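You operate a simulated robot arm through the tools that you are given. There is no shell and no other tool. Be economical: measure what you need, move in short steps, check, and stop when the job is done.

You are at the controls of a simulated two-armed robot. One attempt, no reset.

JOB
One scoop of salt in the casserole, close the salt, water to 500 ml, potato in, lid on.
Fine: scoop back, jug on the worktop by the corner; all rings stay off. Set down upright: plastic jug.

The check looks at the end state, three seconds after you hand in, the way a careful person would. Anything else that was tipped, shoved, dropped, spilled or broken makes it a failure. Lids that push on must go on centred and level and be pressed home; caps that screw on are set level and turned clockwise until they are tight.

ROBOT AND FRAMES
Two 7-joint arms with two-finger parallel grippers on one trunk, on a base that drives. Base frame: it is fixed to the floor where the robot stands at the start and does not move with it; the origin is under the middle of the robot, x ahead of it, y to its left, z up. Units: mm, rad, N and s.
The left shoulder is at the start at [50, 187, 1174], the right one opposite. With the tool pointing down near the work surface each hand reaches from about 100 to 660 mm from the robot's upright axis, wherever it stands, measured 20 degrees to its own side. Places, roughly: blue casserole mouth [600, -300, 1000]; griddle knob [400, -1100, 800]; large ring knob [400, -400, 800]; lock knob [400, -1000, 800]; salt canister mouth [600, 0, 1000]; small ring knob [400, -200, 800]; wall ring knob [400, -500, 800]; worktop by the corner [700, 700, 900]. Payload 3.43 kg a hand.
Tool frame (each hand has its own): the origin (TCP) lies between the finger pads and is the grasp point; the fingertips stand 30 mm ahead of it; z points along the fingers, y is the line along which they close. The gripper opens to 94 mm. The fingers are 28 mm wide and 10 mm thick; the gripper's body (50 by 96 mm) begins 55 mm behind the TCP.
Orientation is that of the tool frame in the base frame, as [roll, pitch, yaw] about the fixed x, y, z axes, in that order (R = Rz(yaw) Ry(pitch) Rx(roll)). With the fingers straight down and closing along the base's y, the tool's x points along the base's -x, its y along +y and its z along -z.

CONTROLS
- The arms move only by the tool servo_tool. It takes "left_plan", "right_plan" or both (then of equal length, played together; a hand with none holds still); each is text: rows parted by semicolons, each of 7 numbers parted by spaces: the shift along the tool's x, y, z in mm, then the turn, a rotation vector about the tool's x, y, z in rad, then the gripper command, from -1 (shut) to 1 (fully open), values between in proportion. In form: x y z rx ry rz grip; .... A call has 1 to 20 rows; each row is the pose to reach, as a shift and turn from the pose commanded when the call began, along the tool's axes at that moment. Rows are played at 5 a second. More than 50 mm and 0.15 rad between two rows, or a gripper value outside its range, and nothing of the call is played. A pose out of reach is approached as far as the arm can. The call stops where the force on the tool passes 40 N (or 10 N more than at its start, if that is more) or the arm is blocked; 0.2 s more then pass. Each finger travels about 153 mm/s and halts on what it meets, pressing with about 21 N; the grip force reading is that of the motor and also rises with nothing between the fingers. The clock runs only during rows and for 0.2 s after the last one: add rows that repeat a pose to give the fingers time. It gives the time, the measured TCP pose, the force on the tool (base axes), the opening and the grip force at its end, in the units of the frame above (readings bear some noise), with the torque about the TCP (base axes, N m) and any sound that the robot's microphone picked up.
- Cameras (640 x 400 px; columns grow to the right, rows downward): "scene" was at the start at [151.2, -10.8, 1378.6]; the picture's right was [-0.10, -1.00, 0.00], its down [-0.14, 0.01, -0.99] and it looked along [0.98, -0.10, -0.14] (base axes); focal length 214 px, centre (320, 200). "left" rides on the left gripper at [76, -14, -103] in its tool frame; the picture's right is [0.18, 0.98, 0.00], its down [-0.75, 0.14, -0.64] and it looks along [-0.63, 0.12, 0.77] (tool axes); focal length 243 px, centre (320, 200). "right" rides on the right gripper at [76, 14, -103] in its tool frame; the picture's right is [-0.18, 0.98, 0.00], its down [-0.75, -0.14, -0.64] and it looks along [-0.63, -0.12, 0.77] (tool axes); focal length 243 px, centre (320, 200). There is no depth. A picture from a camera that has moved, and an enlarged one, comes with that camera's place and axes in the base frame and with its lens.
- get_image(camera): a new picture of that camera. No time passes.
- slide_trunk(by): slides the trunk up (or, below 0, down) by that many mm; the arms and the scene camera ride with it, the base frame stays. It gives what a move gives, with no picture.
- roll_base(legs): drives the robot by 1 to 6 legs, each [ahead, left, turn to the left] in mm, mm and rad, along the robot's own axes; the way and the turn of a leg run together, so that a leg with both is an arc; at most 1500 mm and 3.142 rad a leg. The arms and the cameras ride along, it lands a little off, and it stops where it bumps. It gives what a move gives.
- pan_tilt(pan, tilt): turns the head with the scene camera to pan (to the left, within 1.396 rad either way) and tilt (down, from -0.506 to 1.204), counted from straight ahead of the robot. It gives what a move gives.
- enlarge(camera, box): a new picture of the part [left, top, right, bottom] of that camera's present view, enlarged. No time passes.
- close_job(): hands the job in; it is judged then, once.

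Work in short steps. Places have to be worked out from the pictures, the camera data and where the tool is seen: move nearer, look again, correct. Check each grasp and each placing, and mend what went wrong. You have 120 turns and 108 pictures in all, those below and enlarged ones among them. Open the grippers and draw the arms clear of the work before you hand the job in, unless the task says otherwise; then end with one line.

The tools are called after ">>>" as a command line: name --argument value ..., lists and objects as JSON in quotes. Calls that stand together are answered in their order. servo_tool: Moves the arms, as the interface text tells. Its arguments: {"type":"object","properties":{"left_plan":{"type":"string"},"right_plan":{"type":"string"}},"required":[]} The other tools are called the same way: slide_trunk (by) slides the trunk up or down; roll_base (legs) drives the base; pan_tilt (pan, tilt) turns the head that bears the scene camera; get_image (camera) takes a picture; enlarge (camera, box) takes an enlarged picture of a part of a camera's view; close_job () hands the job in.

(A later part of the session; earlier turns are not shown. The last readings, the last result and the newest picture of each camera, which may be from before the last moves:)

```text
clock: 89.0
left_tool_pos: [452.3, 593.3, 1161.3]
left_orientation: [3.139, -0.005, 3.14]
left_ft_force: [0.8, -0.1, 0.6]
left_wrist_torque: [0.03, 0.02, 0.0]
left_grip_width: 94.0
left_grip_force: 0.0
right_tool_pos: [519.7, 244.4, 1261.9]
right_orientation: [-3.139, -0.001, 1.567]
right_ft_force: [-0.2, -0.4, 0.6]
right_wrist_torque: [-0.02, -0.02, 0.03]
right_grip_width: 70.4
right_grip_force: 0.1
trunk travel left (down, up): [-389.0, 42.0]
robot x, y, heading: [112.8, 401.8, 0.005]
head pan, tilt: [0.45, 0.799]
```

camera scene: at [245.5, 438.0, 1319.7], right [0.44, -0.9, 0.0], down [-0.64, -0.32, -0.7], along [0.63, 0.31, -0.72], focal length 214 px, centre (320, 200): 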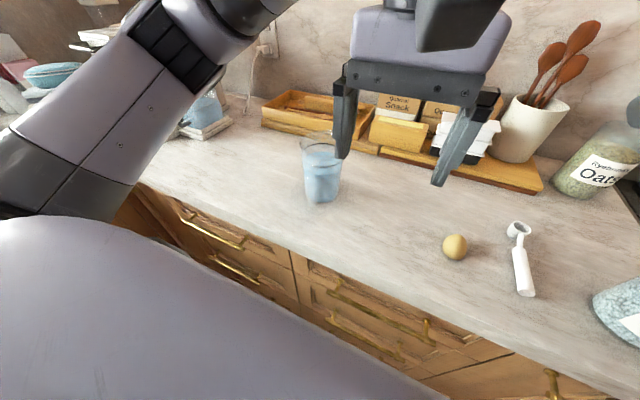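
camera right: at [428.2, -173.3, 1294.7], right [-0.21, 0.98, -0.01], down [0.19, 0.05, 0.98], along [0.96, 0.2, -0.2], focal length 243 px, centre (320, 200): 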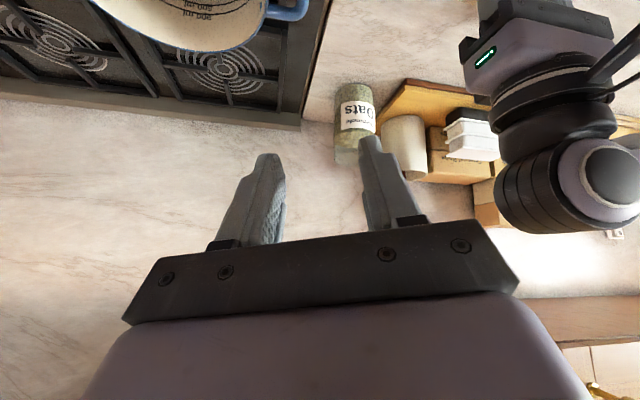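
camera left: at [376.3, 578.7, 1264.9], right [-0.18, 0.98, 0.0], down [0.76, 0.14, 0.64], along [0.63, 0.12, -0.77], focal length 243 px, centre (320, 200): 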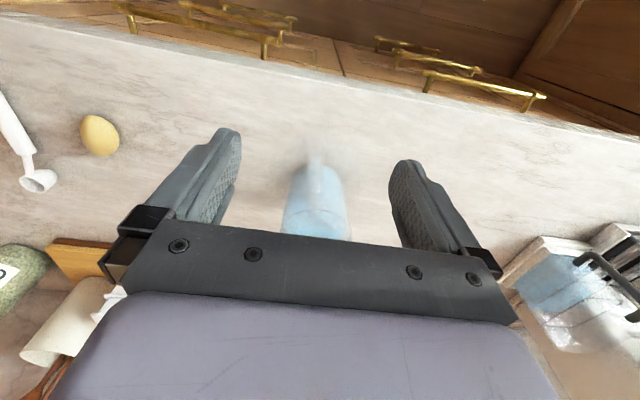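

Now I tilt the right fingers to horizontal (pointing +y), lower it, and retract the left hand from above the jug.

>>> servo_tool --right_plan "13 4 15 0 0.143 0 0.5; 26 9 31 0 0.286 0 0.5; 40 13 47 0 0.428 0 0.5; 53 18 62 0 0.571 0 0.5; 66 23 78 0 0.714 0 0.5; 80 27 94 0 0.857 0 0.6; 93 32 109 0 1.0 0 0.7; 106 36 125 0 1.143 0 0.8; 120 41 141 0 1.285 0 0.9; 133 45 156 0 1.428 0 1; 146 50 172 0 1.571 0 1; 146 50 172 0 1.571 0 1" --left_plan "15 0 -10 0 0 0 1; 30 0 -20 0 0 0 1; 45 0 -30 0 0 0 1; 60 0 -40 0 0 0 1; 75 0 -50 0 0 0 1; 90 0 -60 0 0 0 1; 105 10 -60 0 0 0 1; 120 20 -60 0 0 0 1; 120 30 -60 0 0 0 1; 120 40 -60 0 0 0 1; 120 40 -60 0 0 0 1; 120 40 -60 0 0 0 1"

>>> get_image --camera "right"

```text
clock: 91.6
left_tool_pos: [333.9, 632.9, 1223.0]
left_orientation: [3.139, -0.006, 3.14]
left_ft_force: [-0.7, 0.1, -0.5]
left_wrist_torque: [0.0, 0.02, -0.03]
left_grip_width: 94.1
left_grip_force: 0.1
right_tool_pos: [569.5, 391.0, 1091.1]
right_orientation: [-0.566, -1.568, -1.007]
right_ft_force: [-0.5, 0.5, -0.4]
right_wrist_torque: [0.02, 0.01, -0.01]
right_grip_width: 94.2
right_grip_force: 0.0
trunk travel left (down, up): [-389.0, 42.0]
robot x, y, heading: [114.2, 402.6, 0.007]
head pan, tilt: [0.45, 0.799]
```

```text
49 pictures are left
camera right: at [583.9, 287.9, 1167.6], right [0.98, 0.0, -0.19], down [-0.14, -0.64, -0.75], along [-0.12, 0.77, -0.63], focal length 243 px, centre (320, 200)
```

right: 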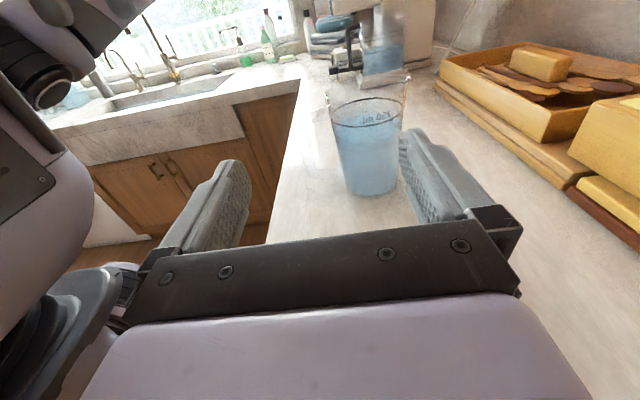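

Excellent view. I enlarge the jug to see its handle.

>>> enlarge --camera "right" --box '[290, 60, 450, 210]'

```text
2.67 times, centred on (370, 135) of right
camera zoom: at [583.9, 287.9, 1167.6], right [0.98, 0.0, -0.19], down [-0.14, -0.64, -0.75], along [-0.12, 0.77, -0.63], focal length 647 px, centre (187, 373)
```

zoom: 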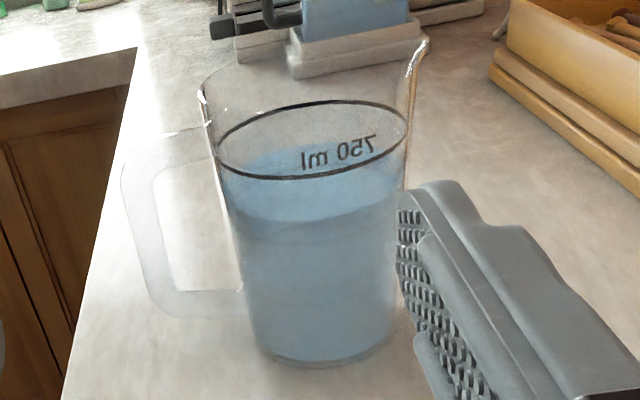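

The loop is clear but the body (~92 mm) leaves no clearance for a body grasp. Instead I'll grip the rim wall on its right (-y) side with the left hand (fingers down, one inside), which lets me pour toward +y. I move the left hand above the rim at about (621,571).

>>> servo_tool --left_plan "-41 0 0 0 0 0 0.5; -82 0 0 0 0 0 0; -123 -10 0 0 0 0 -0.15; -164 -20 0 0 0 0 -0.15; -205 -35 10 0 0 0 -0.15; -246 -50 25 0 0 0 -0.15; -287 -62 45 0 0 0 -0.15; -287 -62 73 0 0 0 -0.15; -287 -62 73 0 0 0 -0.15"

>>> get_image --camera "left"

>>> get_image --camera "right"

```text
clock: 93.6
left_tool_pos: [620.6, 567.5, 1149.3]
left_orientation: [3.139, -0.006, 3.14]
left_ft_force: [-0.5, 0.6, -0.2]
left_wrist_torque: [-0.03, 0.0, -0.04]
left_grip_width: 40.0
left_grip_force: 0.0
right_tool_pos: [568.1, 389.3, 1090.6]
right_orientation: [-1.578, -1.57, 0.006]
right_ft_force: [0.1, -0.2, 0.3]
right_wrist_torque: [0.03, 0.03, 0.01]
right_grip_width: 93.9
right_grip_force: 0.0
trunk travel left (down, up): [-389.0, 42.0]
robot x, y, heading: [113.9, 402.1, 0.004]
head pan, tilt: [0.45, 0.799]
```

```text
47 pictures are left
camera left: at [544.7, 552.9, 1252.4], right [-0.18, 0.98, 0.0], down [0.76, 0.14, 0.64], along [0.63, 0.12, -0.77], focal length 243 px, centre (320, 200)
```

left: 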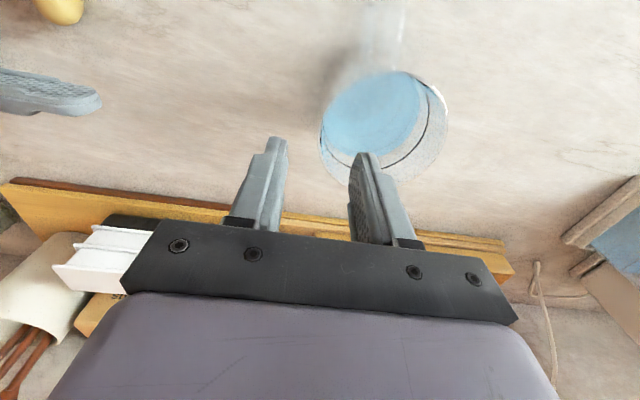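

```text
46 pictures are left
camera right: at [583.8, 287.9, 1167.7], right [0.98, 0.0, -0.19], down [-0.14, -0.64, -0.75], along [-0.12, 0.77, -0.63], focal length 243 px, centre (320, 200)
```

right: 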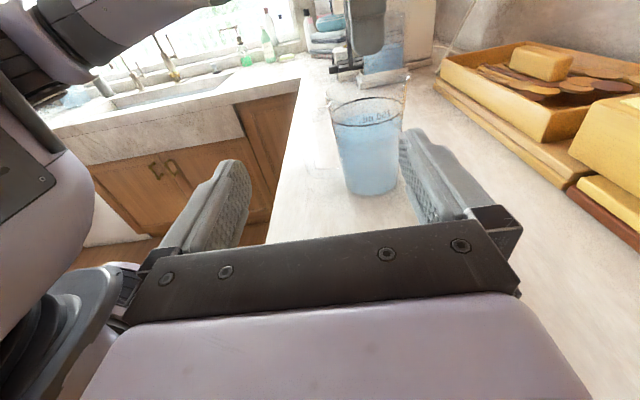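

Rim centre ≈ (618,615), radius ≈ 49, z≈1070; its right wall is at y≈567, right between the fingers. I lower so the tips go ~38 mm past the rim and close gently.

>>> servo_tool --left_plan "2 1 25 0 0 0 -0.15; 2 1 50 0 0 0 -0.15; 2 1 65 0 0 0 -0.15; 2 1 78 0 0 0 -0.15; 2 1 87 0 0 0 -0.15; 2 1 87 0 0 0 -0.4; 2 1 87 0 0 0 -0.7; 2 1 87 0 0 0 -1; 2 1 87 0 0 0 -1; 2 1 87 0 0 0 -1"

>>> get_image --camera "right"

```text
clock: 95.8
left_tool_pos: [615.9, 571.5, 1060.3]
left_orientation: [3.139, -0.005, 3.14]
left_ft_force: [-1.0, 0.6, -0.4]
left_wrist_torque: [0.22, 0.41, 0.02]
left_grip_width: 7.5
left_grip_force: 21.1
right_tool_pos: [569.6, 389.5, 1092.6]
right_orientation: [-1.715, -1.57, 0.141]
right_ft_force: [-0.6, 0.5, 0.1]
right_wrist_torque: [0.01, 0.02, -0.01]
right_grip_width: 93.9
right_grip_force: 0.0
trunk travel left (down, up): [-389.0, 42.0]
robot x, y, heading: [115.2, 399.6, 0.007]
head pan, tilt: [0.45, 0.799]
```

```text
45 pictures are left
camera right: at [583.7, 288.1, 1167.8], right [0.98, 0.0, -0.19], down [-0.14, -0.64, -0.75], along [-0.12, 0.77, -0.63], focal length 243 px, centre (320, 200)
```

right: 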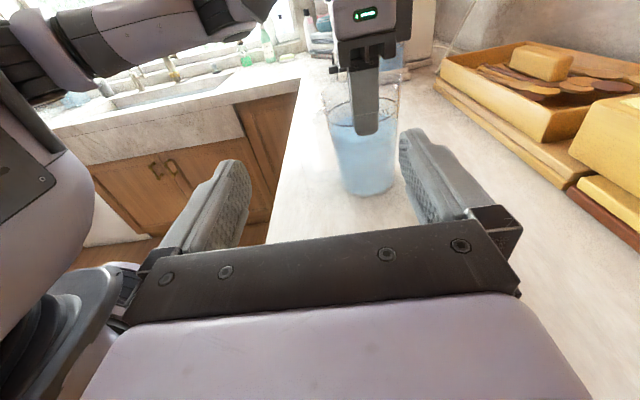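

Wall gripped (7.5 mm incl. curvature). I test by lifting 20 mm slowly.

>>> servo_tool --left_plan "0 0 -4 0 0 0 -1; 0 0 -8 0 0 0 -1; 0 0 -12 0 0 0 -1; 0 0 -16 0 0 0 -1; 0 0 -20 0 0 0 -1; 0 0 -20 0 0 0 -1; 0 0 -20 0 0 0 -1"

>>> enlarge --camera "right" --box '[290, 60, 450, 210]'

```text
clock: 97.4
left_tool_pos: [616.4, 572.9, 1078.8]
left_orientation: [3.138, -0.006, 3.141]
left_ft_force: [-0.4, 0.2, -7.9]
left_wrist_torque: [-0.28, -0.09, 0.03]
left_grip_width: 7.9
left_grip_force: 21.6
right_tool_pos: [569.7, 391.2, 1089.8]
right_orientation: [-1.736, -1.568, 0.166]
right_ft_force: [0.2, 0.6, 0.1]
right_wrist_torque: [0.02, 0.0, 0.05]
right_grip_width: 94.1
right_grip_force: 0.0
trunk travel left (down, up): [-389.0, 42.0]
robot x, y, heading: [114.6, 403.9, 0.005]
head pan, tilt: [0.45, 0.799]
```

```text
2.67 times, centred on (370, 135) of right
camera zoom: at [584.4, 288.2, 1167.4], right [0.98, 0.0, -0.19], down [-0.14, -0.64, -0.75], along [-0.12, 0.77, -0.63], focal length 647 px, centre (187, 373)
```

zoom: 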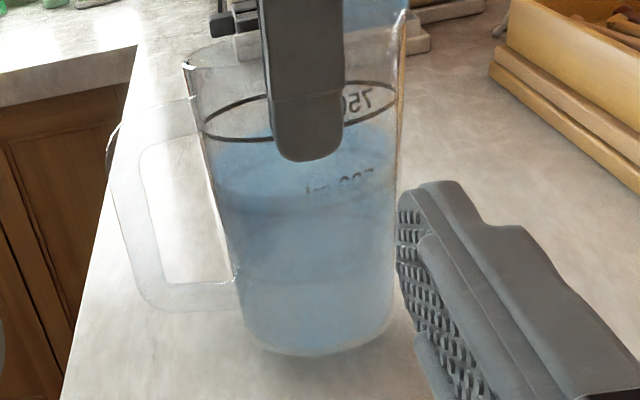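

The jug lifts cleanly and level (~0.8 kg). I raise it, draw it back to x≈430, and raise/retract the right hand for the drive.

>>> servo_tool --left_plan "0 0 -12 0 0 0 -1; 0 0 -30 0 0 0 -1; 0 0 -50 0 0 0 -1; 10 0 -70 0 0 0 -1; 30 0 -90 0 0 0 -1; 55 0 -105 0 0 0 -1; 80 0 -115 0 0 0 -1; 105 0 -122 0 0 0 -1; 130 0 -122 0 0 0 -1; 155 0 -122 0 0 0 -1; 175 0 -122 0 0 0 -1; 186 0 -122 0 0 0 -1; 186 0 -122 0 0 0 -1" --right_plan "10 0 -5 0 0 0 0; 25 -5 -12 0 0 0 0; 40 -15 -20 0 0 0 0; 55 -25 -28 0 0 0 0; 70 -35 -36 0 0 0 0; 85 -50 -44 0 0 0 0; 100 -65 -52 0 0 0 0; 115 -80 -60 0 0 0 0; 130 -95 -68 0 0 0 0; 130 -110 -75 0 0 0 0; 130 -120 -80 0 0 0 0; 130 -120 -80 0 0 0 0; 130 -120 -80 0 0 0 0"

>>> pan_tilt --pan 0.0 --tilt 0.8

>>> get_image --camera "scene"

```text
clock: 100.2
left_tool_pos: [431.1, 573.7, 1203.7]
left_orientation: [3.136, -0.004, 3.14]
left_ft_force: [-0.4, 0.2, -7.3]
left_wrist_torque: [-0.29, -0.1, 0.0]
left_grip_width: 7.8
left_grip_force: 21.2
right_tool_pos: [448.4, 309.8, 1221.8]
right_orientation: [-1.796, -1.569, 0.223]
right_ft_force: [0.2, 0.1, -0.3]
right_wrist_torque: [0.02, 0.02, 0.05]
right_grip_width: 47.1
right_grip_force: 0.1
trunk travel left (down, up): [-389.0, 42.0]
robot x, y, heading: [110.5, 404.9, 0.006]
head pan, tilt: [0.45, 0.799]
```

```text
clock: 101.1
left_tool_pos: [431.1, 574.1, 1203.4]
left_orientation: [3.139, -0.005, 3.14]
left_ft_force: [-0.5, 0.4, -8.1]
left_wrist_torque: [-0.27, -0.1, 0.01]
left_grip_width: 7.7
left_grip_force: 20.9
right_tool_pos: [450.7, 309.5, 1221.4]
right_orientation: [-1.774, -1.569, 0.202]
right_ft_force: [-0.4, 0.6, 0.3]
right_wrist_torque: [-0.03, 0.02, -0.01]
right_grip_width: 47.0
right_grip_force: 0.1
trunk travel left (down, up): [-389.0, 42.0]
robot x, y, heading: [110.9, 404.2, 0.007]
head pan, tilt: [0.0, 0.799]
```

```text
43 pictures are left
camera scene: at [254.1, 403.4, 1319.6], right [0.01, -1.0, 0.0], down [-0.72, -0.01, -0.7], along [0.7, 0.0, -0.72], focal length 214 px, centre (320, 200)
```

scene: 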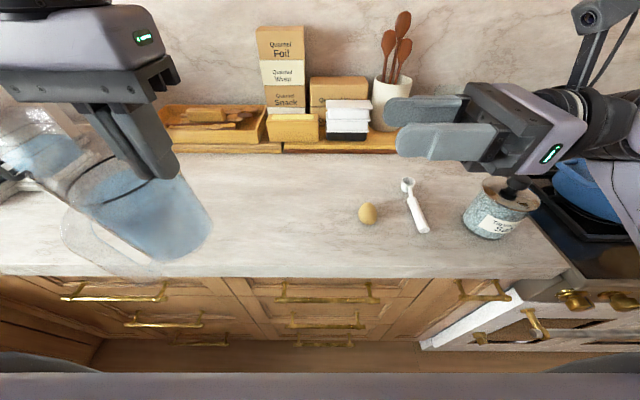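

All stable. I drive right about 870 mm to the pot.

>>> roll_base --legs '[[0, -435, 0], [0, -435, -0.007]]'

>>> get_image --camera "scene"

```text
clock: 106.0
left_tool_pos: [438.4, -279.6, 1202.2]
left_orientation: [3.14, -0.006, 3.141]
left_ft_force: [0.6, -0.2, -7.1]
left_wrist_torque: [-0.26, -0.13, -0.01]
left_grip_width: 7.8
left_grip_force: 21.3
right_tool_pos: [459.2, -543.4, 1221.3]
right_orientation: [-1.566, -1.568, -0.002]
right_ft_force: [0.2, -0.5, -0.1]
right_wrist_torque: [0.0, -0.06, 0.0]
right_grip_width: 47.2
right_grip_force: 0.0
trunk travel left (down, up): [-389.0, 42.0]
robot x, y, heading: [123.3, -444.8, 0.007]
head pan, tilt: [0.0, 0.799]
```

```text
42 pictures are left
camera scene: at [262.7, -448.9, 1319.6], right [0.01, -1.0, 0.0], down [-0.72, -0.01, -0.7], along [0.7, 0.01, -0.72], focal length 214 px, centre (320, 200)
```

scene: 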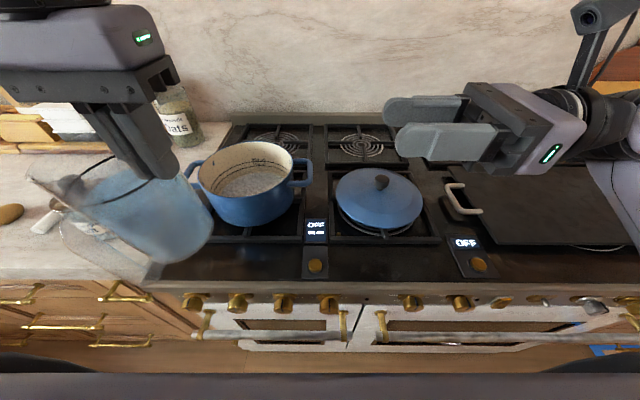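

Pot centre ≈ (660,-287), rim z≈1018. I move the jug toward the pot, pre-tilting to 40° (water starts to flow at ~50°).

>>> servo_tool --left_plan "-10 -12 0 0.03 0 0 -1; -30 -25 0 0.08 0 0 -1; -52 -38 0 0.14 0 0 -1; -74 -51 0 0.2 0 0 -1; -96 -64 0 0.27 0 0 -1; -118 -77 0 0.34 0 0 -1; -140 -90 0 0.41 0 0 -1; -162 -103 0 0.48 0 0 -1; -184 -116 0 0.55 0 0 -1; -204 -130 0 0.62 0 0 -1; -217 -138 0 0.68 0 0 -1; -217 -138 0 0.70 0 0 -1; -217 -138 0 0.70 0 0 -1"

>>> get_image --camera "scene"

```text
clock: 108.8
left_tool_pos: [655.9, -415.8, 1200.8]
left_orientation: [-2.444, -0.006, 3.14]
left_ft_force: [-0.8, 0.5, -7.3]
left_wrist_torque: [0.12, -0.1, 0.01]
left_grip_width: 7.3
left_grip_force: 21.3
right_tool_pos: [459.6, -543.0, 1220.8]
right_orientation: [-1.683, -1.568, 0.114]
right_ft_force: [-0.7, -0.3, -0.4]
right_wrist_torque: [0.0, 0.0, 0.01]
right_grip_width: 47.0
right_grip_force: 0.0
trunk travel left (down, up): [-389.0, 42.0]
robot x, y, heading: [124.6, -449.3, 0.007]
head pan, tilt: [0.0, 0.799]
```

```text
41 pictures are left
camera scene: at [263.0, -448.7, 1319.6], right [0.01, -1.0, 0.0], down [-0.72, -0.01, -0.7], along [0.7, 0.01, -0.72], focal length 214 px, centre (320, 200)
```

scene: 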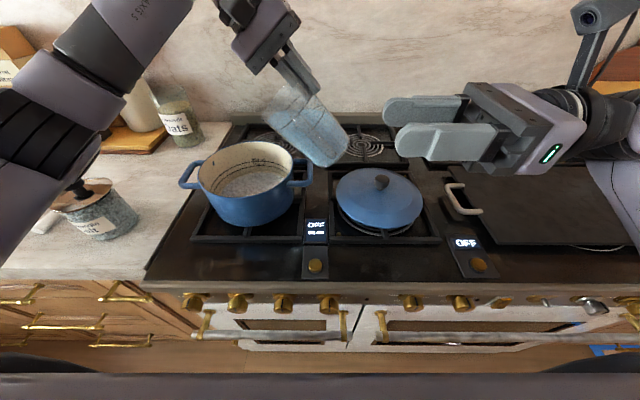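

Jug at 40° over the pot's right part. I lower it a bit and tilt to 60° about the lip for a first pour, then check.

>>> servo_tool --left_plan "0 10 8 0.04 0 0 -1; 0 20 15 0.09 0 0 -1; 0 30.8 18.6 0.175 0 0 -1; 0 31.5 13.5 0.227 0 0 -1; 0 32 8.5 0.279 0 0 -1; 0 34.7 5.5 0.33 0 0 -1; 0 36 3.5 0.36 0 0 -1; 0 36 3.5 0.36 0 0 -1; 0 36 3.5 0.36 0 0 -1; 0 36 3.5 0.36 0 0 -1; 0 36 3.5 0.36 0 0 -1"

>>> enlarge --camera "scene" --box '[170, 60, 370, 240]'

```text
clock: 111.2
left_tool_pos: [656.6, -391.6, 1174.7]
left_orientation: [-2.086, -0.005, 3.142]
left_ft_force: [-0.7, -1.3, -6.6]
left_wrist_torque: [0.29, -0.08, 0.02]
left_grip_width: 7.5
left_grip_force: 20.8
right_tool_pos: [460.2, -541.5, 1219.9]
right_orientation: [-1.673, -1.569, 0.102]
right_ft_force: [-0.3, 0.0, 0.2]
right_wrist_torque: [0.02, -0.02, -0.03]
right_grip_width: 46.8
right_grip_force: 0.1
trunk travel left (down, up): [-389.0, 42.0]
robot x, y, heading: [121.0, -449.9, 0.009]
head pan, tilt: [0.0, 0.799]
```

```text
2.22 times, centred on (270, 150) of scene
camera zoom: at [262.8, -448.7, 1319.6], right [0.01, -1.0, 0.0], down [-0.72, -0.01, -0.7], along [0.7, 0.01, -0.72], focal length 477 px, centre (431, 311)
```

zoom: 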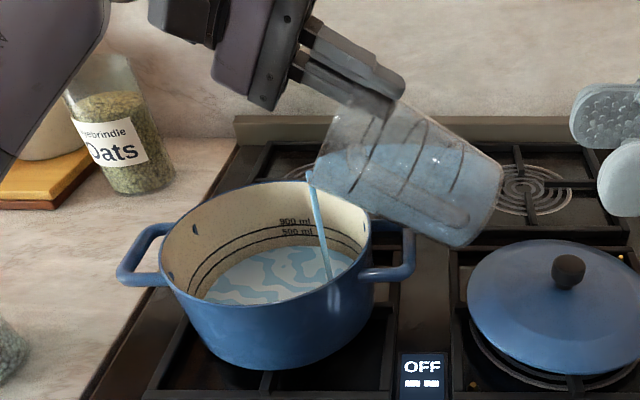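

The stream lands in the pot nicely. I tilt on to 66° and hold so it flows, then check again.

>>> servo_tool --left_plan "0 1.7 -4 0.048 0 0 -1; 0 3.4 -8 0.096 0 0 -1; 0 3.4 -8 0.096 0 0 -1; 0 3.4 -8 0.096 0 0 -1; 0 3.4 -8 0.096 0 0 -1; 0 3.4 -8 0.096 0 0 -1; 0 3.4 -8 0.096 0 0 -1; 0 3.4 -8 0.096 0 0 -1; 0 3.4 -8 0.096 0 0 -1; 0 3.4 -8 0.096 0 0 -1"

>>> enlarge --camera "scene" --box '[170, 60, 370, 240]'

```text
clock: 113.4
left_tool_pos: [656.3, -382.6, 1175.8]
left_orientation: [-1.989, -0.006, -3.141]
left_ft_force: [0.2, -0.8, -4.8]
left_wrist_torque: [0.25, -0.08, 0.0]
left_grip_width: 7.6
left_grip_force: 20.6
right_tool_pos: [458.7, -541.4, 1220.8]
right_orientation: [-1.67, -1.567, 0.099]
right_ft_force: [-0.3, -0.6, -0.1]
right_wrist_torque: [0.02, -0.03, 0.02]
right_grip_width: 46.9
right_grip_force: 0.1
trunk travel left (down, up): [-389.0, 42.0]
robot x, y, heading: [120.1, -448.1, 0.006]
head pan, tilt: [0.0, 0.799]
```

```text
2.22 times, centred on (270, 150) of scene
camera zoom: at [262.7, -448.7, 1319.6], right [0.01, -1.0, 0.0], down [-0.72, -0.01, -0.7], along [0.7, 0.01, -0.72], focal length 477 px, centre (431, 311)
```

zoom: 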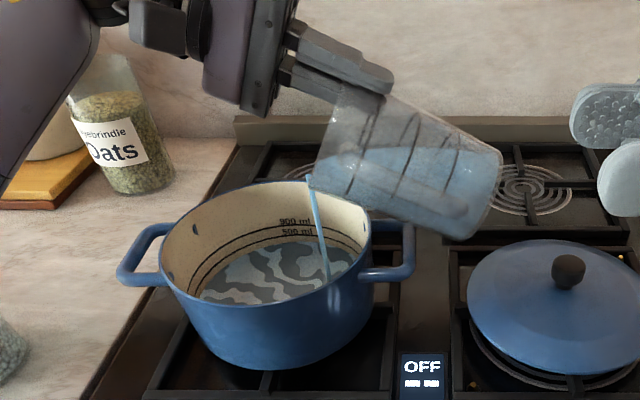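

About 270 ml poured by weight, the level nears the 500 line. I tilt to 71° and hold briefly.

>>> servo_tool --left_plan "0 0.6 -3.5 0.044 0 0 -1; 0 1.2 -7 0.087 0 0 -1; 0 1.2 -7 0.087 0 0 -1; 0 1.2 -7 0.087 0 0 -1; 0 1.2 -7 0.087 0 0 -1; 0 1.2 -7 0.087 0 0 -1; 0 1.2 -7 0.087 0 0 -1"

>>> enlarge --camera "scene" --box '[215, 130, 315, 200]'

```text
clock: 115.0
left_tool_pos: [656.5, -375.6, 1177.4]
left_orientation: [-1.902, -0.005, -3.14]
left_ft_force: [-0.3, -0.3, -4.7]
left_wrist_torque: [0.27, -0.06, 0.01]
left_grip_width: 7.7
left_grip_force: 20.9
right_tool_pos: [459.1, -541.7, 1220.7]
right_orientation: [-1.669, -1.569, 0.097]
right_ft_force: [0.0, -0.1, 0.1]
right_wrist_torque: [0.03, 0.01, 0.02]
right_grip_width: 46.8
right_grip_force: 0.1
trunk travel left (down, up): [-389.0, 42.0]
robot x, y, heading: [124.6, -449.1, 0.011]
head pan, tilt: [0.0, 0.799]
```

```text
5.71 times, centred on (265, 165) of scene
camera zoom: at [262.7, -448.7, 1319.6], right [0.01, -1.0, 0.0], down [-0.72, -0.01, -0.7], along [0.7, 0.01, -0.72], focal length 1226 px, centre (634, 400)
```

zoom: 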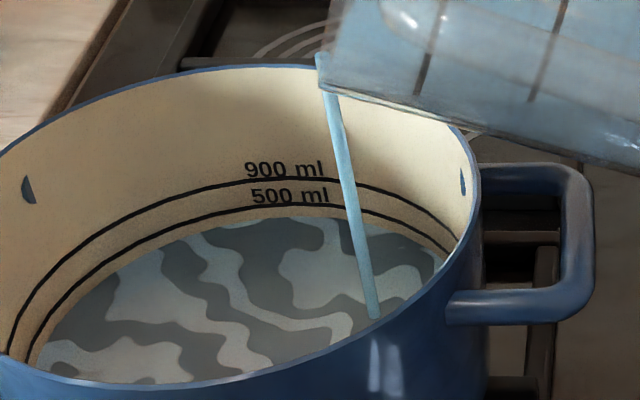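

The surface is ~10 px (≈7 mm) below the 500 line. I tilt to 75° and hold, then look again.

>>> servo_tool --left_plan "0 0.6 -3 0.035 0 0 -1; 0 1.3 -5.9 0.07 0 0 -1; 0 1.3 -5.9 0.07 0 0 -1; 0 1.3 -5.9 0.07 0 0 -1; 0 1.3 -5.9 0.07 0 0 -1; 0 1.3 -5.9 0.07 0 0 -1; 0 1.3 -5.9 0.07 0 0 -1"

>>> enlarge --camera "scene" --box '[215, 130, 315, 200]'

```text
clock: 116.6
left_tool_pos: [657.4, -369.3, 1178.7]
left_orientation: [-1.832, -0.005, -3.142]
left_ft_force: [0.2, 0.5, -4.3]
left_wrist_torque: [0.19, -0.02, 0.01]
left_grip_width: 7.5
left_grip_force: 21.0
right_tool_pos: [459.0, -542.3, 1222.2]
right_orientation: [-1.674, -1.569, 0.104]
right_ft_force: [-0.6, 0.5, 0.2]
right_wrist_torque: [-0.01, 0.03, 0.02]
right_grip_width: 46.9
right_grip_force: 0.1
trunk travel left (down, up): [-389.0, 42.0]
robot x, y, heading: [121.1, -447.6, 0.008]
head pan, tilt: [0.0, 0.799]
```

```text
5.71 times, centred on (265, 165) of scene
camera zoom: at [262.6, -448.7, 1319.6], right [0.01, -1.0, 0.0], down [-0.72, -0.01, -0.7], along [0.7, 0.01, -0.72], focal length 1226 px, centre (634, 400)
```

zoom: 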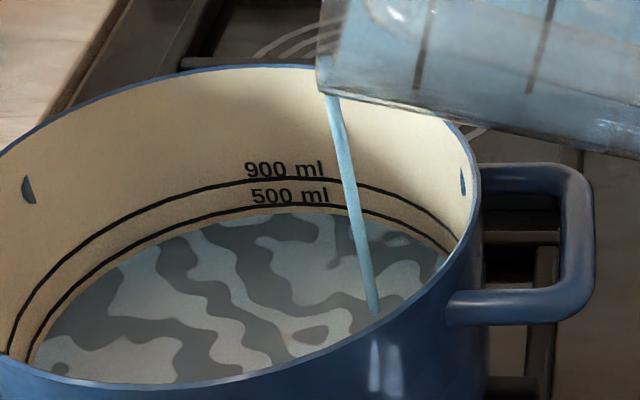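

Surface is now just under the line (~5 px). I hold ~0.8 s more, then check.

>>> servo_tool --left_plan "0 0 0 0 0 0 -1; 0 0 0 0 0 0 -1; 0 0 0 0 0 0 -1"

>>> enlarge --camera "scene" --box '[235, 135, 305, 185]'

```text
clock: 117.4
left_tool_pos: [657.6, -370.1, 1179.6]
left_orientation: [-1.833, -0.004, -3.141]
left_ft_force: [0.1, 0.8, -4.5]
left_wrist_torque: [0.27, -0.08, 0.04]
left_grip_width: 7.6
left_grip_force: 21.2
right_tool_pos: [460.0, -542.8, 1221.7]
right_orientation: [-1.672, -1.569, 0.102]
right_ft_force: [0.2, 0.1, -0.2]
right_wrist_torque: [-0.02, 0.01, 0.01]
right_grip_width: 47.2
right_grip_force: 0.0
trunk travel left (down, up): [-389.0, 42.0]
robot x, y, heading: [120.6, -446.3, 0.005]
head pan, tilt: [0.0, 0.799]
```

```text
8.00 times, centred on (270, 160) of scene
camera zoom: at [262.6, -448.7, 1319.6], right [0.01, -1.0, 0.0], down [-0.72, -0.01, -0.7], along [0.7, 0.01, -0.72], focal length 1716 px, centre (720, 520)
```

zoom: 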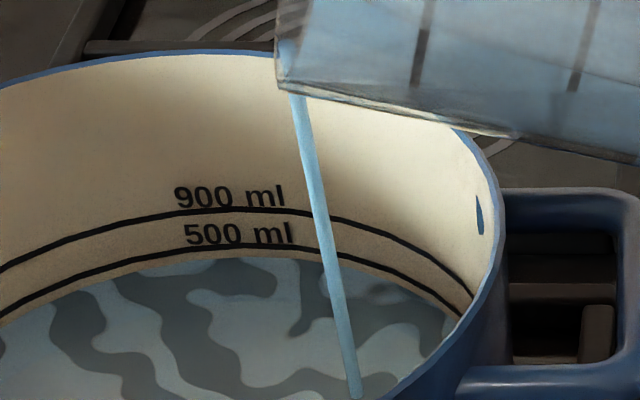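

Still ~10 px (≈5 mm) below the line at this scale; flow is slow (~20–40 ml/s). I hold another 2 s and check.

>>> servo_tool --left_plan "0 0 0 0 0 0 -1; 0 0 0 0 0 0 -1; 0 0 0 0 0 0 -1; 0 0 0 0 0 0 -1; 0 0 0 0 0 0 -1; 0 0 0 0 0 0 -1; 0 0 0 0 0 0 -1; 0 0 0 0 0 0 -1; 0 0 0 0 0 0 -1"

>>> enlarge --camera "scene" --box '[235, 135, 305, 185]'

```text
clock: 119.4
left_tool_pos: [657.6, -370.0, 1178.0]
left_orientation: [-1.835, -0.005, -3.14]
left_ft_force: [0.5, 0.7, -5.3]
left_wrist_torque: [0.22, -0.05, 0.01]
left_grip_width: 7.5
left_grip_force: 20.8
right_tool_pos: [459.1, -542.0, 1220.4]
right_orientation: [-1.672, -1.57, 0.1]
right_ft_force: [0.1, 0.7, 0.4]
right_wrist_torque: [-0.02, 0.02, -0.03]
right_grip_width: 47.2
right_grip_force: 0.0
trunk travel left (down, up): [-389.0, 42.0]
robot x, y, heading: [126.3, -450.1, 0.008]
head pan, tilt: [0.0, 0.799]
```

```text
8.00 times, centred on (270, 160) of scene
camera zoom: at [262.6, -448.7, 1319.6], right [0.01, -1.0, 0.0], down [-0.72, -0.01, -0.7], along [0.7, 0.01, -0.72], focal length 1716 px, centre (720, 520)
```

zoom: 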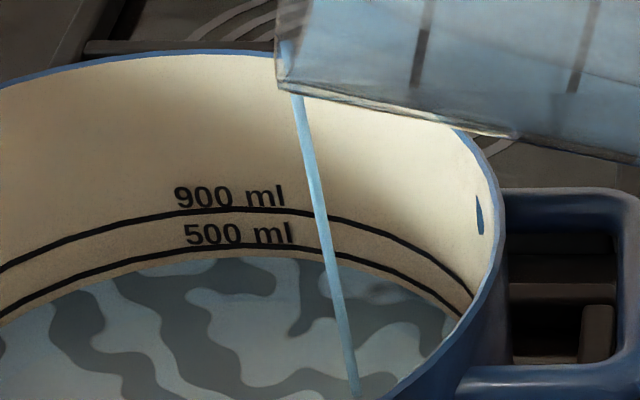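

The level barely changed, so the flow has nearly stopped at 75°. I tilt on to 79° and hold 1 s.

>>> servo_tool --left_plan "0 0.4 -3.5 0.035 0 0 -1; 0 0.8 -7 0.07 0 0 -1; 0 0.8 -7 0.07 0 0 -1; 0 0.8 -7 0.07 0 0 -1; 0 0.8 -7 0.07 0 0 -1; 0 0.8 -7 0.07 0 0 -1"

>>> enlarge --camera "scene" --box '[235, 135, 305, 185]'

```text
clock: 120.8
left_tool_pos: [655.5, -363.7, 1179.2]
left_orientation: [-1.764, -0.006, -3.142]
left_ft_force: [1.3, -0.1, -3.1]
left_wrist_torque: [0.25, -0.09, 0.0]
left_grip_width: 7.5
left_grip_force: 21.2
right_tool_pos: [460.0, -542.2, 1221.2]
right_orientation: [-1.68, -1.57, 0.109]
right_ft_force: [-0.1, 0.0, -0.6]
right_wrist_torque: [0.0, 0.01, 0.0]
right_grip_width: 46.9
right_grip_force: 0.0
trunk travel left (down, up): [-389.0, 42.0]
robot x, y, heading: [126.6, -448.7, 0.006]
head pan, tilt: [0.0, 0.799]
```

```text
8.00 times, centred on (270, 160) of scene
camera zoom: at [262.6, -448.7, 1319.7], right [0.01, -1.0, 0.0], down [-0.72, -0.01, -0.7], along [0.7, 0.01, -0.72], focal length 1716 px, centre (720, 520)
```

zoom: 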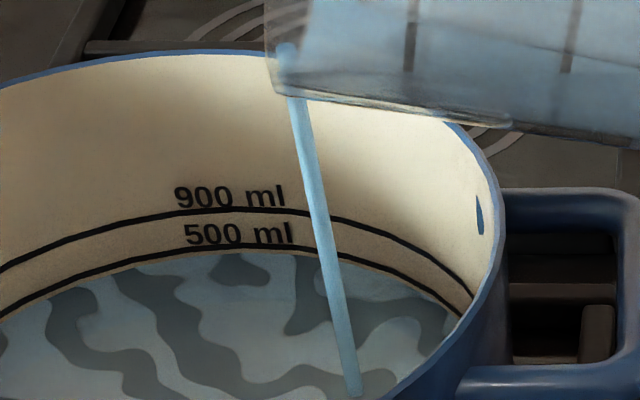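

Now only ~5 px short (~50 ml), flowing. I hold ~0.6 s more and tilt back to stop the flow.

>>> servo_tool --left_plan "0 0 0 0 0 0 -1; 0 0 0 0 0 0 -1; 0 0 0 0 0 0 -1; 0 0 0 -0.14 0 0 -1; 0 0 -5 -0.28 0 0 -1; 0 0 -10 -0.42 0 0 -1; 0 0 -10 -0.42 0 0 -1"

>>> enlarge --camera "scene" --box '[215, 130, 315, 200]'

```text
clock: 122.4
left_tool_pos: [655.2, -353.0, 1182.0]
left_orientation: [-2.184, -0.005, 3.141]
left_ft_force: [-0.3, -0.6, -3.9]
left_wrist_torque: [0.13, -0.06, -0.01]
left_grip_width: 7.3
left_grip_force: 21.1
right_tool_pos: [459.1, -542.6, 1219.9]
right_orientation: [-1.735, -1.569, 0.163]
right_ft_force: [-0.8, -0.2, 0.5]
right_wrist_torque: [-0.01, -0.01, 0.01]
right_grip_width: 46.9
right_grip_force: 0.0
trunk travel left (down, up): [-389.0, 42.0]
robot x, y, heading: [120.8, -447.6, 0.005]
head pan, tilt: [0.0, 0.799]
```

```text
5.71 times, centred on (265, 165) of scene
camera zoom: at [262.6, -448.5, 1319.6], right [0.01, -1.0, 0.0], down [-0.72, -0.01, -0.7], along [0.7, 0.01, -0.72], focal length 1226 px, centre (634, 400)
```

zoom: 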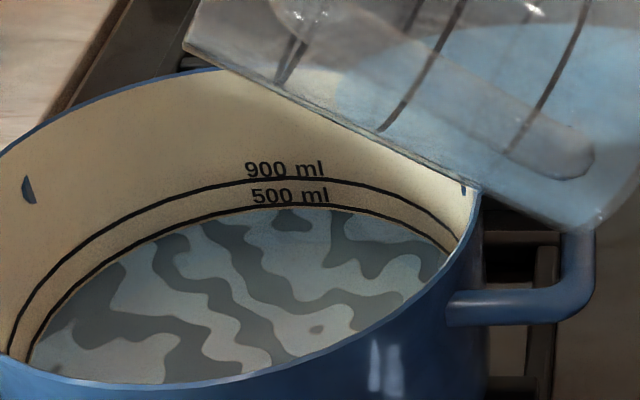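

Flow stopped. I zoom in on the line to judge the level exactly.

>>> enlarge --camera "scene" --box '[245, 152, 285, 178]'

```text
15.38 times, centred on (265, 165) of scene
camera zoom: at [262.6, -448.5, 1319.6], right [0.01, -1.0, 0.0], down [-0.72, -0.01, -0.7], along [0.7, 0.01, -0.72], focal length 3300 px, centre (1166, 738)
```

zoom: 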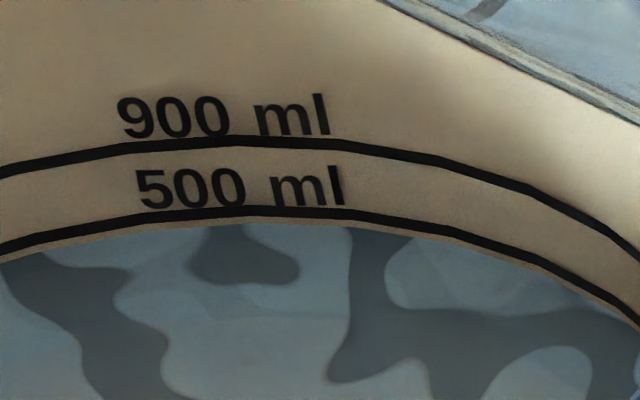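

About 11 px at this scale ≈ 60 ml short. I tilt again to 82°, hold about 1 s, and tilt back.

>>> servo_tool --left_plan "0 -1 3 0.14 0 0 -1; 0 -3 6 0.28 0 0 -1; 0 -4 9 0.42 0 0 -1; 0 -3.5 7.3 0.473 0 0 -1; 0 -3.5 7.3 0.473 0 0 -1; 0 -3.5 7.3 0.473 0 0 -1; 0 -3.5 7.3 0.473 0 0 -1; 0 -4 8 0.34 0 0 -1; 0 -2 4 0.2 0 0 -1; 0 0 0 0.06 0 0 -1; 0 0 0 0 0 0 -1; 0 0 0 0 0 0 -1"

>>> enlarge --camera "scene" --box '[245, 152, 285, 178]'

```text
clock: 125.0
left_tool_pos: [655.3, -352.2, 1181.8]
left_orientation: [-2.185, -0.007, -3.14]
left_ft_force: [-0.4, -0.4, -3.0]
left_wrist_torque: [0.15, -0.05, -0.02]
left_grip_width: 7.1
left_grip_force: 21.2
right_tool_pos: [458.1, -542.4, 1221.2]
right_orientation: [-1.738, -1.568, 0.168]
right_ft_force: [-0.3, 0.2, -0.6]
right_wrist_torque: [0.01, -0.02, -0.04]
right_grip_width: 47.3
right_grip_force: 0.0
trunk travel left (down, up): [-389.0, 42.0]
robot x, y, heading: [120.9, -448.0, 0.007]
head pan, tilt: [0.0, 0.799]
```

```text
15.38 times, centred on (265, 165) of scene
camera zoom: at [262.5, -448.6, 1319.7], right [0.01, -1.0, 0.0], down [-0.72, -0.01, -0.7], along [0.7, 0.01, -0.72], focal length 3300 px, centre (1166, 738)
```

zoom: 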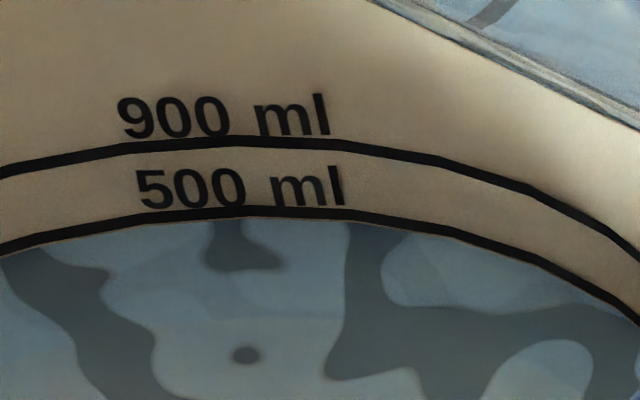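

The water just touches the line's lower edge. One more short pour at 84° to bring it to the line's centre.

>>> servo_tool --left_plan "0 -1 3 0.14 0 0 -1; 0 -3 6 0.28 0 0 -1; 0 -4 9 0.42 0 0 -1; 0 -4 7 0.51 0 0 -1; 0 -4 7 0.51 0 0 -1; 0 -4 7 0.51 0 0 -1; 0 -4 7 0.51 0 0 -1; 0 -4 8 0.37 0 0 -1; 0 -2 4 0.23 0 0 -1; 0 0 0 0.09 0 0 -1; 0 0 0 0 0 0 -1; 0 0 0 0 0 0 -1"

>>> enlarge --camera "scene" --box '[245, 152, 285, 178]'

```text
clock: 127.6
left_tool_pos: [656.1, -353.3, 1181.4]
left_orientation: [-2.182, -0.004, -3.141]
left_ft_force: [0.3, -0.7, -3.8]
left_wrist_torque: [0.08, -0.08, -0.01]
left_grip_width: 7.4
left_grip_force: 20.9
right_tool_pos: [458.6, -542.5, 1221.1]
right_orientation: [-1.732, -1.569, 0.161]
right_ft_force: [0.7, 0.8, 0.9]
right_wrist_torque: [0.0, -0.01, 0.0]
right_grip_width: 47.1
right_grip_force: 0.1
trunk travel left (down, up): [-389.0, 42.0]
robot x, y, heading: [124.7, -452.0, 0.004]
head pan, tilt: [0.0, 0.799]
```

```text
15.38 times, centred on (265, 165) of scene
camera zoom: at [262.6, -448.6, 1319.7], right [0.01, -1.0, 0.0], down [-0.72, -0.01, -0.7], along [0.7, 0.01, -0.72], focal length 3300 px, centre (1166, 738)
```

zoom: 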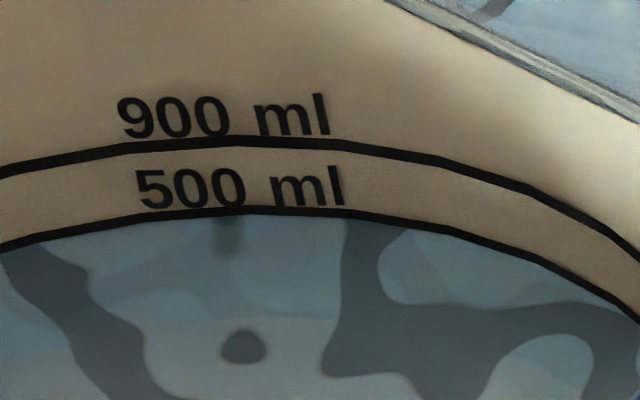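

The water now reaches the middle of the 500 ml line. I raise the jug, bring it upright over the pot, then draw it back.

>>> servo_tool --left_plan "0 -11 -8 0 0 0 -1; 0 -22 -15 -0.05 0 0 -1; 0 -33 -23 -0.12 0 0 -1; 0 -33 -23 -0.24 0 0 -1; 0 -33 -23 -0.36 0 0 -1; 0 -33 -23 -0.48 0 0 -1; 0 -33 -23 -0.6 0 0 -1; 0 -33 -23 -0.72 0 0 -1; 0 -33 -23 -0.84 0 0 -1; 0 -33 -23 -0.957 0 0 -1; 0 -33 -23 -0.957 0 0 -1; 15 -33 -23 -0.957 0 0 -1; 45 -33 -23 -0.957 0 0 -1; 80 -33 -23 -0.957 0 0 -1; 115 -33 -23 -0.957 0 0 -1; 150 -33 -23 -0.957 0 0 -1; 185 -33 -23 -0.957 0 0 -1; 210 -33 -23 -0.957 0 0 -1; 220 -33 -23 -0.957 0 0 -1; 220 -33 -23 -0.957 0 0 -1"

>>> get_image --camera "scene"

```text
clock: 131.8
left_tool_pos: [436.3, -352.7, 1223.8]
left_orientation: [-3.139, -0.006, 3.141]
left_ft_force: [-0.1, 0.2, -3.7]
left_wrist_torque: [-0.13, -0.05, 0.01]
left_grip_width: 7.1
left_grip_force: 21.1
right_tool_pos: [458.4, -542.6, 1221.1]
right_orientation: [-1.722, -1.568, 0.149]
right_ft_force: [0.3, -0.6, 0.0]
right_wrist_torque: [-0.03, -0.01, 0.0]
right_grip_width: 46.9
right_grip_force: 0.1
trunk travel left (down, up): [-389.0, 42.0]
robot x, y, heading: [120.3, -450.8, 0.01]
head pan, tilt: [0.0, 0.799]
```

```text
29 pictures are left
camera scene: at [262.5, -448.6, 1319.7], right [0.01, -1.0, 0.0], down [-0.72, -0.01, -0.7], along [0.7, 0.01, -0.72], focal length 214 px, centre (320, 200)
```

scene: 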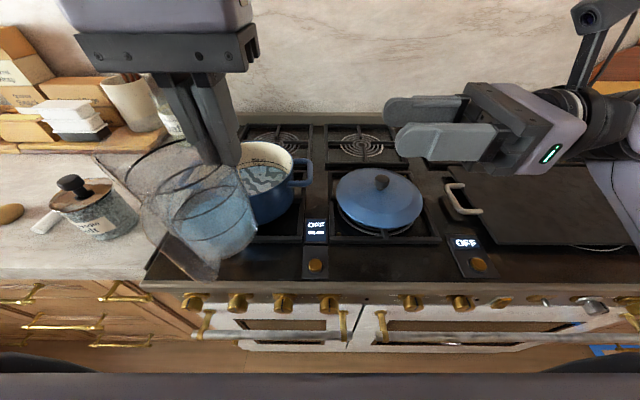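

All clean. "By the corner" is listed at about (700,700), so I'll set the jug down near (690,690). I drive back left.

>>> roll_base --legs '[[0, 420, 0], [0, 425, -0.008]]'

>>> pan_tilt --pan 0.6 --tilt 0.7

>>> get_image --camera "scene"

```text
clock: 136.3
left_tool_pos: [429.6, 445.1, 1223.1]
left_orientation: [-3.137, -0.006, 3.131]
left_ft_force: [0.5, 0.8, -3.7]
left_wrist_torque: [-0.1, -0.07, -0.01]
left_grip_width: 6.9
left_grip_force: 20.9
right_tool_pos: [449.4, 254.8, 1221.3]
right_orientation: [-2.159, -1.569, 0.579]
right_ft_force: [0.4, -0.6, -1.0]
right_wrist_torque: [0.0, -0.04, 0.01]
right_grip_width: 47.3
right_grip_force: 0.0
trunk travel left (down, up): [-389.0, 42.0]
robot x, y, heading: [114.5, 355.7, 0.0]
head pan, tilt: [0.0, 0.799]
stopped in leg 2: the robot was blocked; the commanded pose is now the measured one
```

```text
clock: 137.3
left_tool_pos: [429.1, 443.3, 1222.7]
left_orientation: [-3.139, -0.005, 3.132]
left_ft_force: [-0.1, 0.3, -3.5]
left_wrist_torque: [-0.14, -0.05, -0.01]
left_grip_width: 7.0
left_grip_force: 20.9
right_tool_pos: [448.2, 254.5, 1221.7]
right_orientation: [-1.908, -1.567, 0.332]
right_ft_force: [0.8, -0.6, 0.1]
right_wrist_torque: [0.03, 0.02, 0.01]
right_grip_width: 47.1
right_grip_force: 0.0
trunk travel left (down, up): [-389.0, 42.0]
robot x, y, heading: [110.9, 350.6, -0.001]
head pan, tilt: [0.6, 0.7]
```

```text
28 pictures are left
camera scene: at [243.4, 397.5, 1327.9], right [0.56, -0.83, 0.0], down [-0.53, -0.36, -0.76], along [0.63, 0.43, -0.64], focal length 214 px, centre (320, 200)
```

scene: 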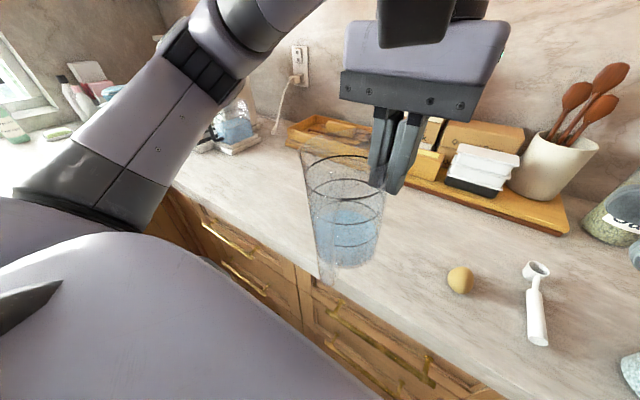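

The base stopped at y≈351 (something on the left side). From here I extend the arm to put the jug's axis at about (675,670).

>>> servo_tool --left_plan "-15 12 0 0 0 0 -1; -40 31 0 0 0 0 -1; -70 54 0 0 0 0 -1; -100 77 0 0 0 0 -1; -130 100 0 0 0 0 -1; -160 123 0 0 0 0 -1; -190 146 0 0 0 0 -1; -215 165 0 0 0 0 -1; -235 180 0 0 0 0 -1; -242 185 0 0 0 0 -1; -242 185 0 0 0 0 -1"

>>> get_image --camera "scene"

```text
clock: 139.7
left_tool_pos: [673.7, 626.5, 1218.1]
left_orientation: [-3.139, -0.007, 3.13]
left_ft_force: [0.8, 0.4, -3.1]
left_wrist_torque: [-0.1, -0.06, 0.0]
left_grip_width: 7.2
left_grip_force: 21.1
right_tool_pos: [450.6, 255.1, 1220.3]
right_orientation: [-1.944, -1.569, 0.365]
right_ft_force: [-0.2, 0.5, -0.2]
right_wrist_torque: [0.0, 0.01, 0.01]
right_grip_width: 47.1
right_grip_force: 0.1
trunk travel left (down, up): [-389.0, 42.0]
robot x, y, heading: [113.8, 350.3, -0.001]
head pan, tilt: [0.6, 0.7]
```

```text
27 pictures are left
camera scene: at [243.5, 397.7, 1327.9], right [0.56, -0.83, 0.0], down [-0.53, -0.36, -0.76], along [0.63, 0.43, -0.64], focal length 214 px, centre (320, 200)
```

scene: 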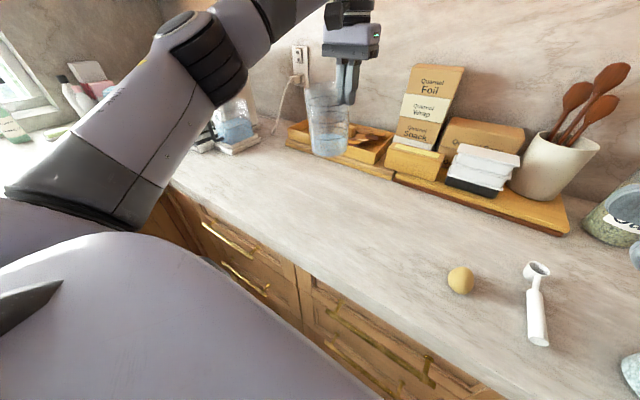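

Free spot confirmed. I lower in slow steps to just above the worktop.

>>> servo_tool --left_plan "0 0 20 0 0 0 -1; 0 0 50 0 0 0 -1; 0 0 80 0 0 0 -1; 0 0 110 0 0 0 -1; 0 0 130 0 0 0 -1; 0 0 142 0 0 0 -1; 0 0 150 0 0 0 -1; 0 0 150 0 0 0 -1"

>>> enlarge --camera "scene" --box '[270, 80, 410, 200]'

```text
clock: 141.5
left_tool_pos: [672.5, 625.9, 1070.9]
left_orientation: [-3.138, -0.003, 3.133]
left_ft_force: [0.0, -0.8, 0.5]
left_wrist_torque: [-0.03, -0.08, -0.01]
left_grip_width: 7.3
left_grip_force: 21.6
right_tool_pos: [449.5, 253.3, 1220.9]
right_orientation: [-1.788, -1.569, 0.204]
right_ft_force: [0.0, -0.4, -0.4]
right_wrist_torque: [-0.03, 0.0, 0.02]
right_grip_width: 47.1
right_grip_force: 0.1
trunk travel left (down, up): [-389.0, 42.0]
robot x, y, heading: [112.6, 350.8, -0.001]
head pan, tilt: [0.6, 0.7]
```

```text
3.33 times, centred on (340, 140) of scene
camera zoom: at [243.2, 397.3, 1328.0], right [0.56, -0.83, 0.0], down [-0.53, -0.36, -0.77], along [0.63, 0.43, -0.64], focal length 715 px, centre (253, 400)
```

zoom: 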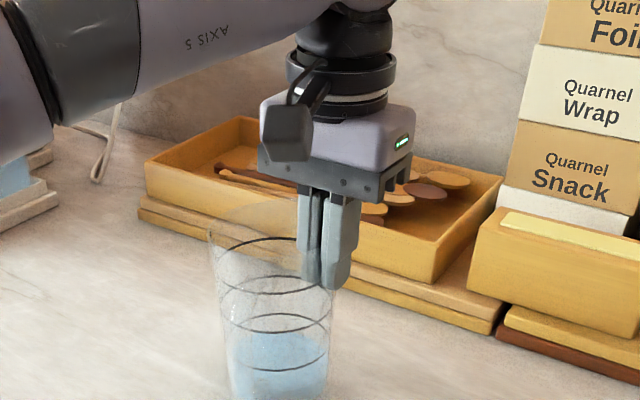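

The force shows the jug's weight now rests on the worktop. I open the fingers and rise straight up.

>>> servo_tool --left_plan "0 0 1 0 0 0 -1; 0 0 1 0 0 0 -0.7; 0 0 1 0 0 0 -0.4; 0 0 1 0 0 0 -0.15; 0 0 1 0 0 0 -0.15; 0 0 -15 0 0 0 -0.15; 0 0 -45 0 0 0 -0.15; 0 0 -85 0 0 0 -0.15; 0 0 -110 0 0 0 -0.15; 30 -10 -120 0 0 0 0; 70 -40 -120 0 0 0 0.5; 70 -40 -120 0 0 0 0.5"

>>> get_image --camera "scene"

```text
clock: 144.1
left_tool_pos: [604.5, 589.3, 1192.0]
left_orientation: [-3.137, -0.005, 3.132]
left_ft_force: [-0.2, -0.1, 0.7]
left_wrist_torque: [0.01, -0.05, -0.02]
left_grip_width: 70.7
left_grip_force: 0.1
right_tool_pos: [449.2, 254.0, 1220.3]
right_orientation: [-1.911, -1.569, 0.332]
right_ft_force: [0.2, 0.1, -0.8]
right_wrist_torque: [0.0, 0.0, -0.01]
right_grip_width: 47.1
right_grip_force: 0.0
trunk travel left (down, up): [-389.0, 42.0]
robot x, y, heading: [113.8, 350.5, -0.002]
head pan, tilt: [0.6, 0.7]
```

```text
25 pictures are left
camera scene: at [243.4, 397.6, 1327.9], right [0.56, -0.83, 0.0], down [-0.53, -0.36, -0.76], along [0.63, 0.43, -0.64], focal length 214 px, centre (320, 200)
```

scene: 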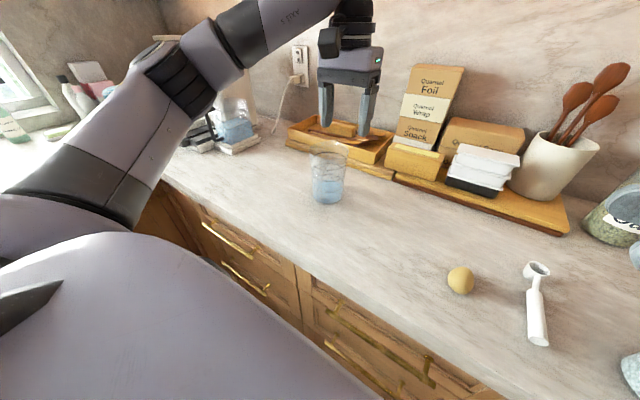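

The jug stands upright near the corner. Next the potato (~(578,291)): I drive right 180 mm and look with the left wrist camera.

>>> roll_base --legs '[[0, -180, 0]]'

>>> servo_tool --left_plan "20 -40 20 0 0 0 0.8; 30 -80 40 0 0 0 0.8; 35 -115 70 0 0 0 0.8; 35 -117 100 0 0 0 0.8; 35 -117 100 0 0 0 0.8"

>>> get_image --camera "left"

```text
clock: 145.6
left_tool_pos: [603.5, 415.7, 1191.9]
left_orientation: [-3.14, -0.005, 3.129]
left_ft_force: [-0.1, 0.0, 0.0]
left_wrist_torque: [0.02, 0.01, 0.02]
left_grip_width: 70.7
left_grip_force: 0.1
right_tool_pos: [448.1, 77.7, 1221.7]
right_orientation: [-1.486, -1.569, -0.096]
right_ft_force: [-0.3, -0.2, 0.1]
right_wrist_torque: [0.02, -0.01, 0.0]
right_grip_width: 46.8
right_grip_force: 0.1
trunk travel left (down, up): [-389.0, 42.0]
robot x, y, heading: [113.9, 172.1, -0.005]
head pan, tilt: [0.6, 0.7]
```

```text
clock: 146.8
left_tool_pos: [568.9, 296.9, 1092.0]
left_orientation: [-3.138, -0.005, 3.129]
left_ft_force: [1.5, -0.3, 0.9]
left_wrist_torque: [0.02, 0.0, 0.0]
left_grip_width: 84.8
left_grip_force: 0.1
right_tool_pos: [449.1, 79.0, 1221.9]
right_orientation: [-1.826, -1.569, 0.243]
right_ft_force: [0.4, 0.1, -0.4]
right_wrist_torque: [0.03, 0.01, 0.01]
right_grip_width: 47.1
right_grip_force: 0.1
trunk travel left (down, up): [-389.0, 42.0]
robot x, y, heading: [114.2, 179.4, -0.002]
head pan, tilt: [0.6, 0.7]
```

```text
24 pictures are left
camera left: at [493.8, 284.1, 1195.2], right [-0.17, 0.98, 0.0], down [0.76, 0.13, 0.64], along [0.63, 0.11, -0.77], focal length 243 px, centre (320, 200)
```

left: 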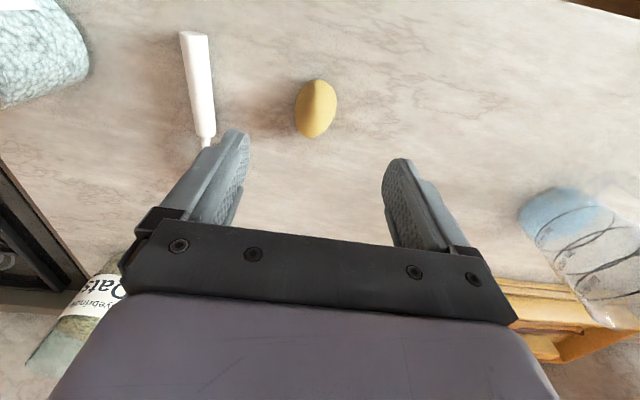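

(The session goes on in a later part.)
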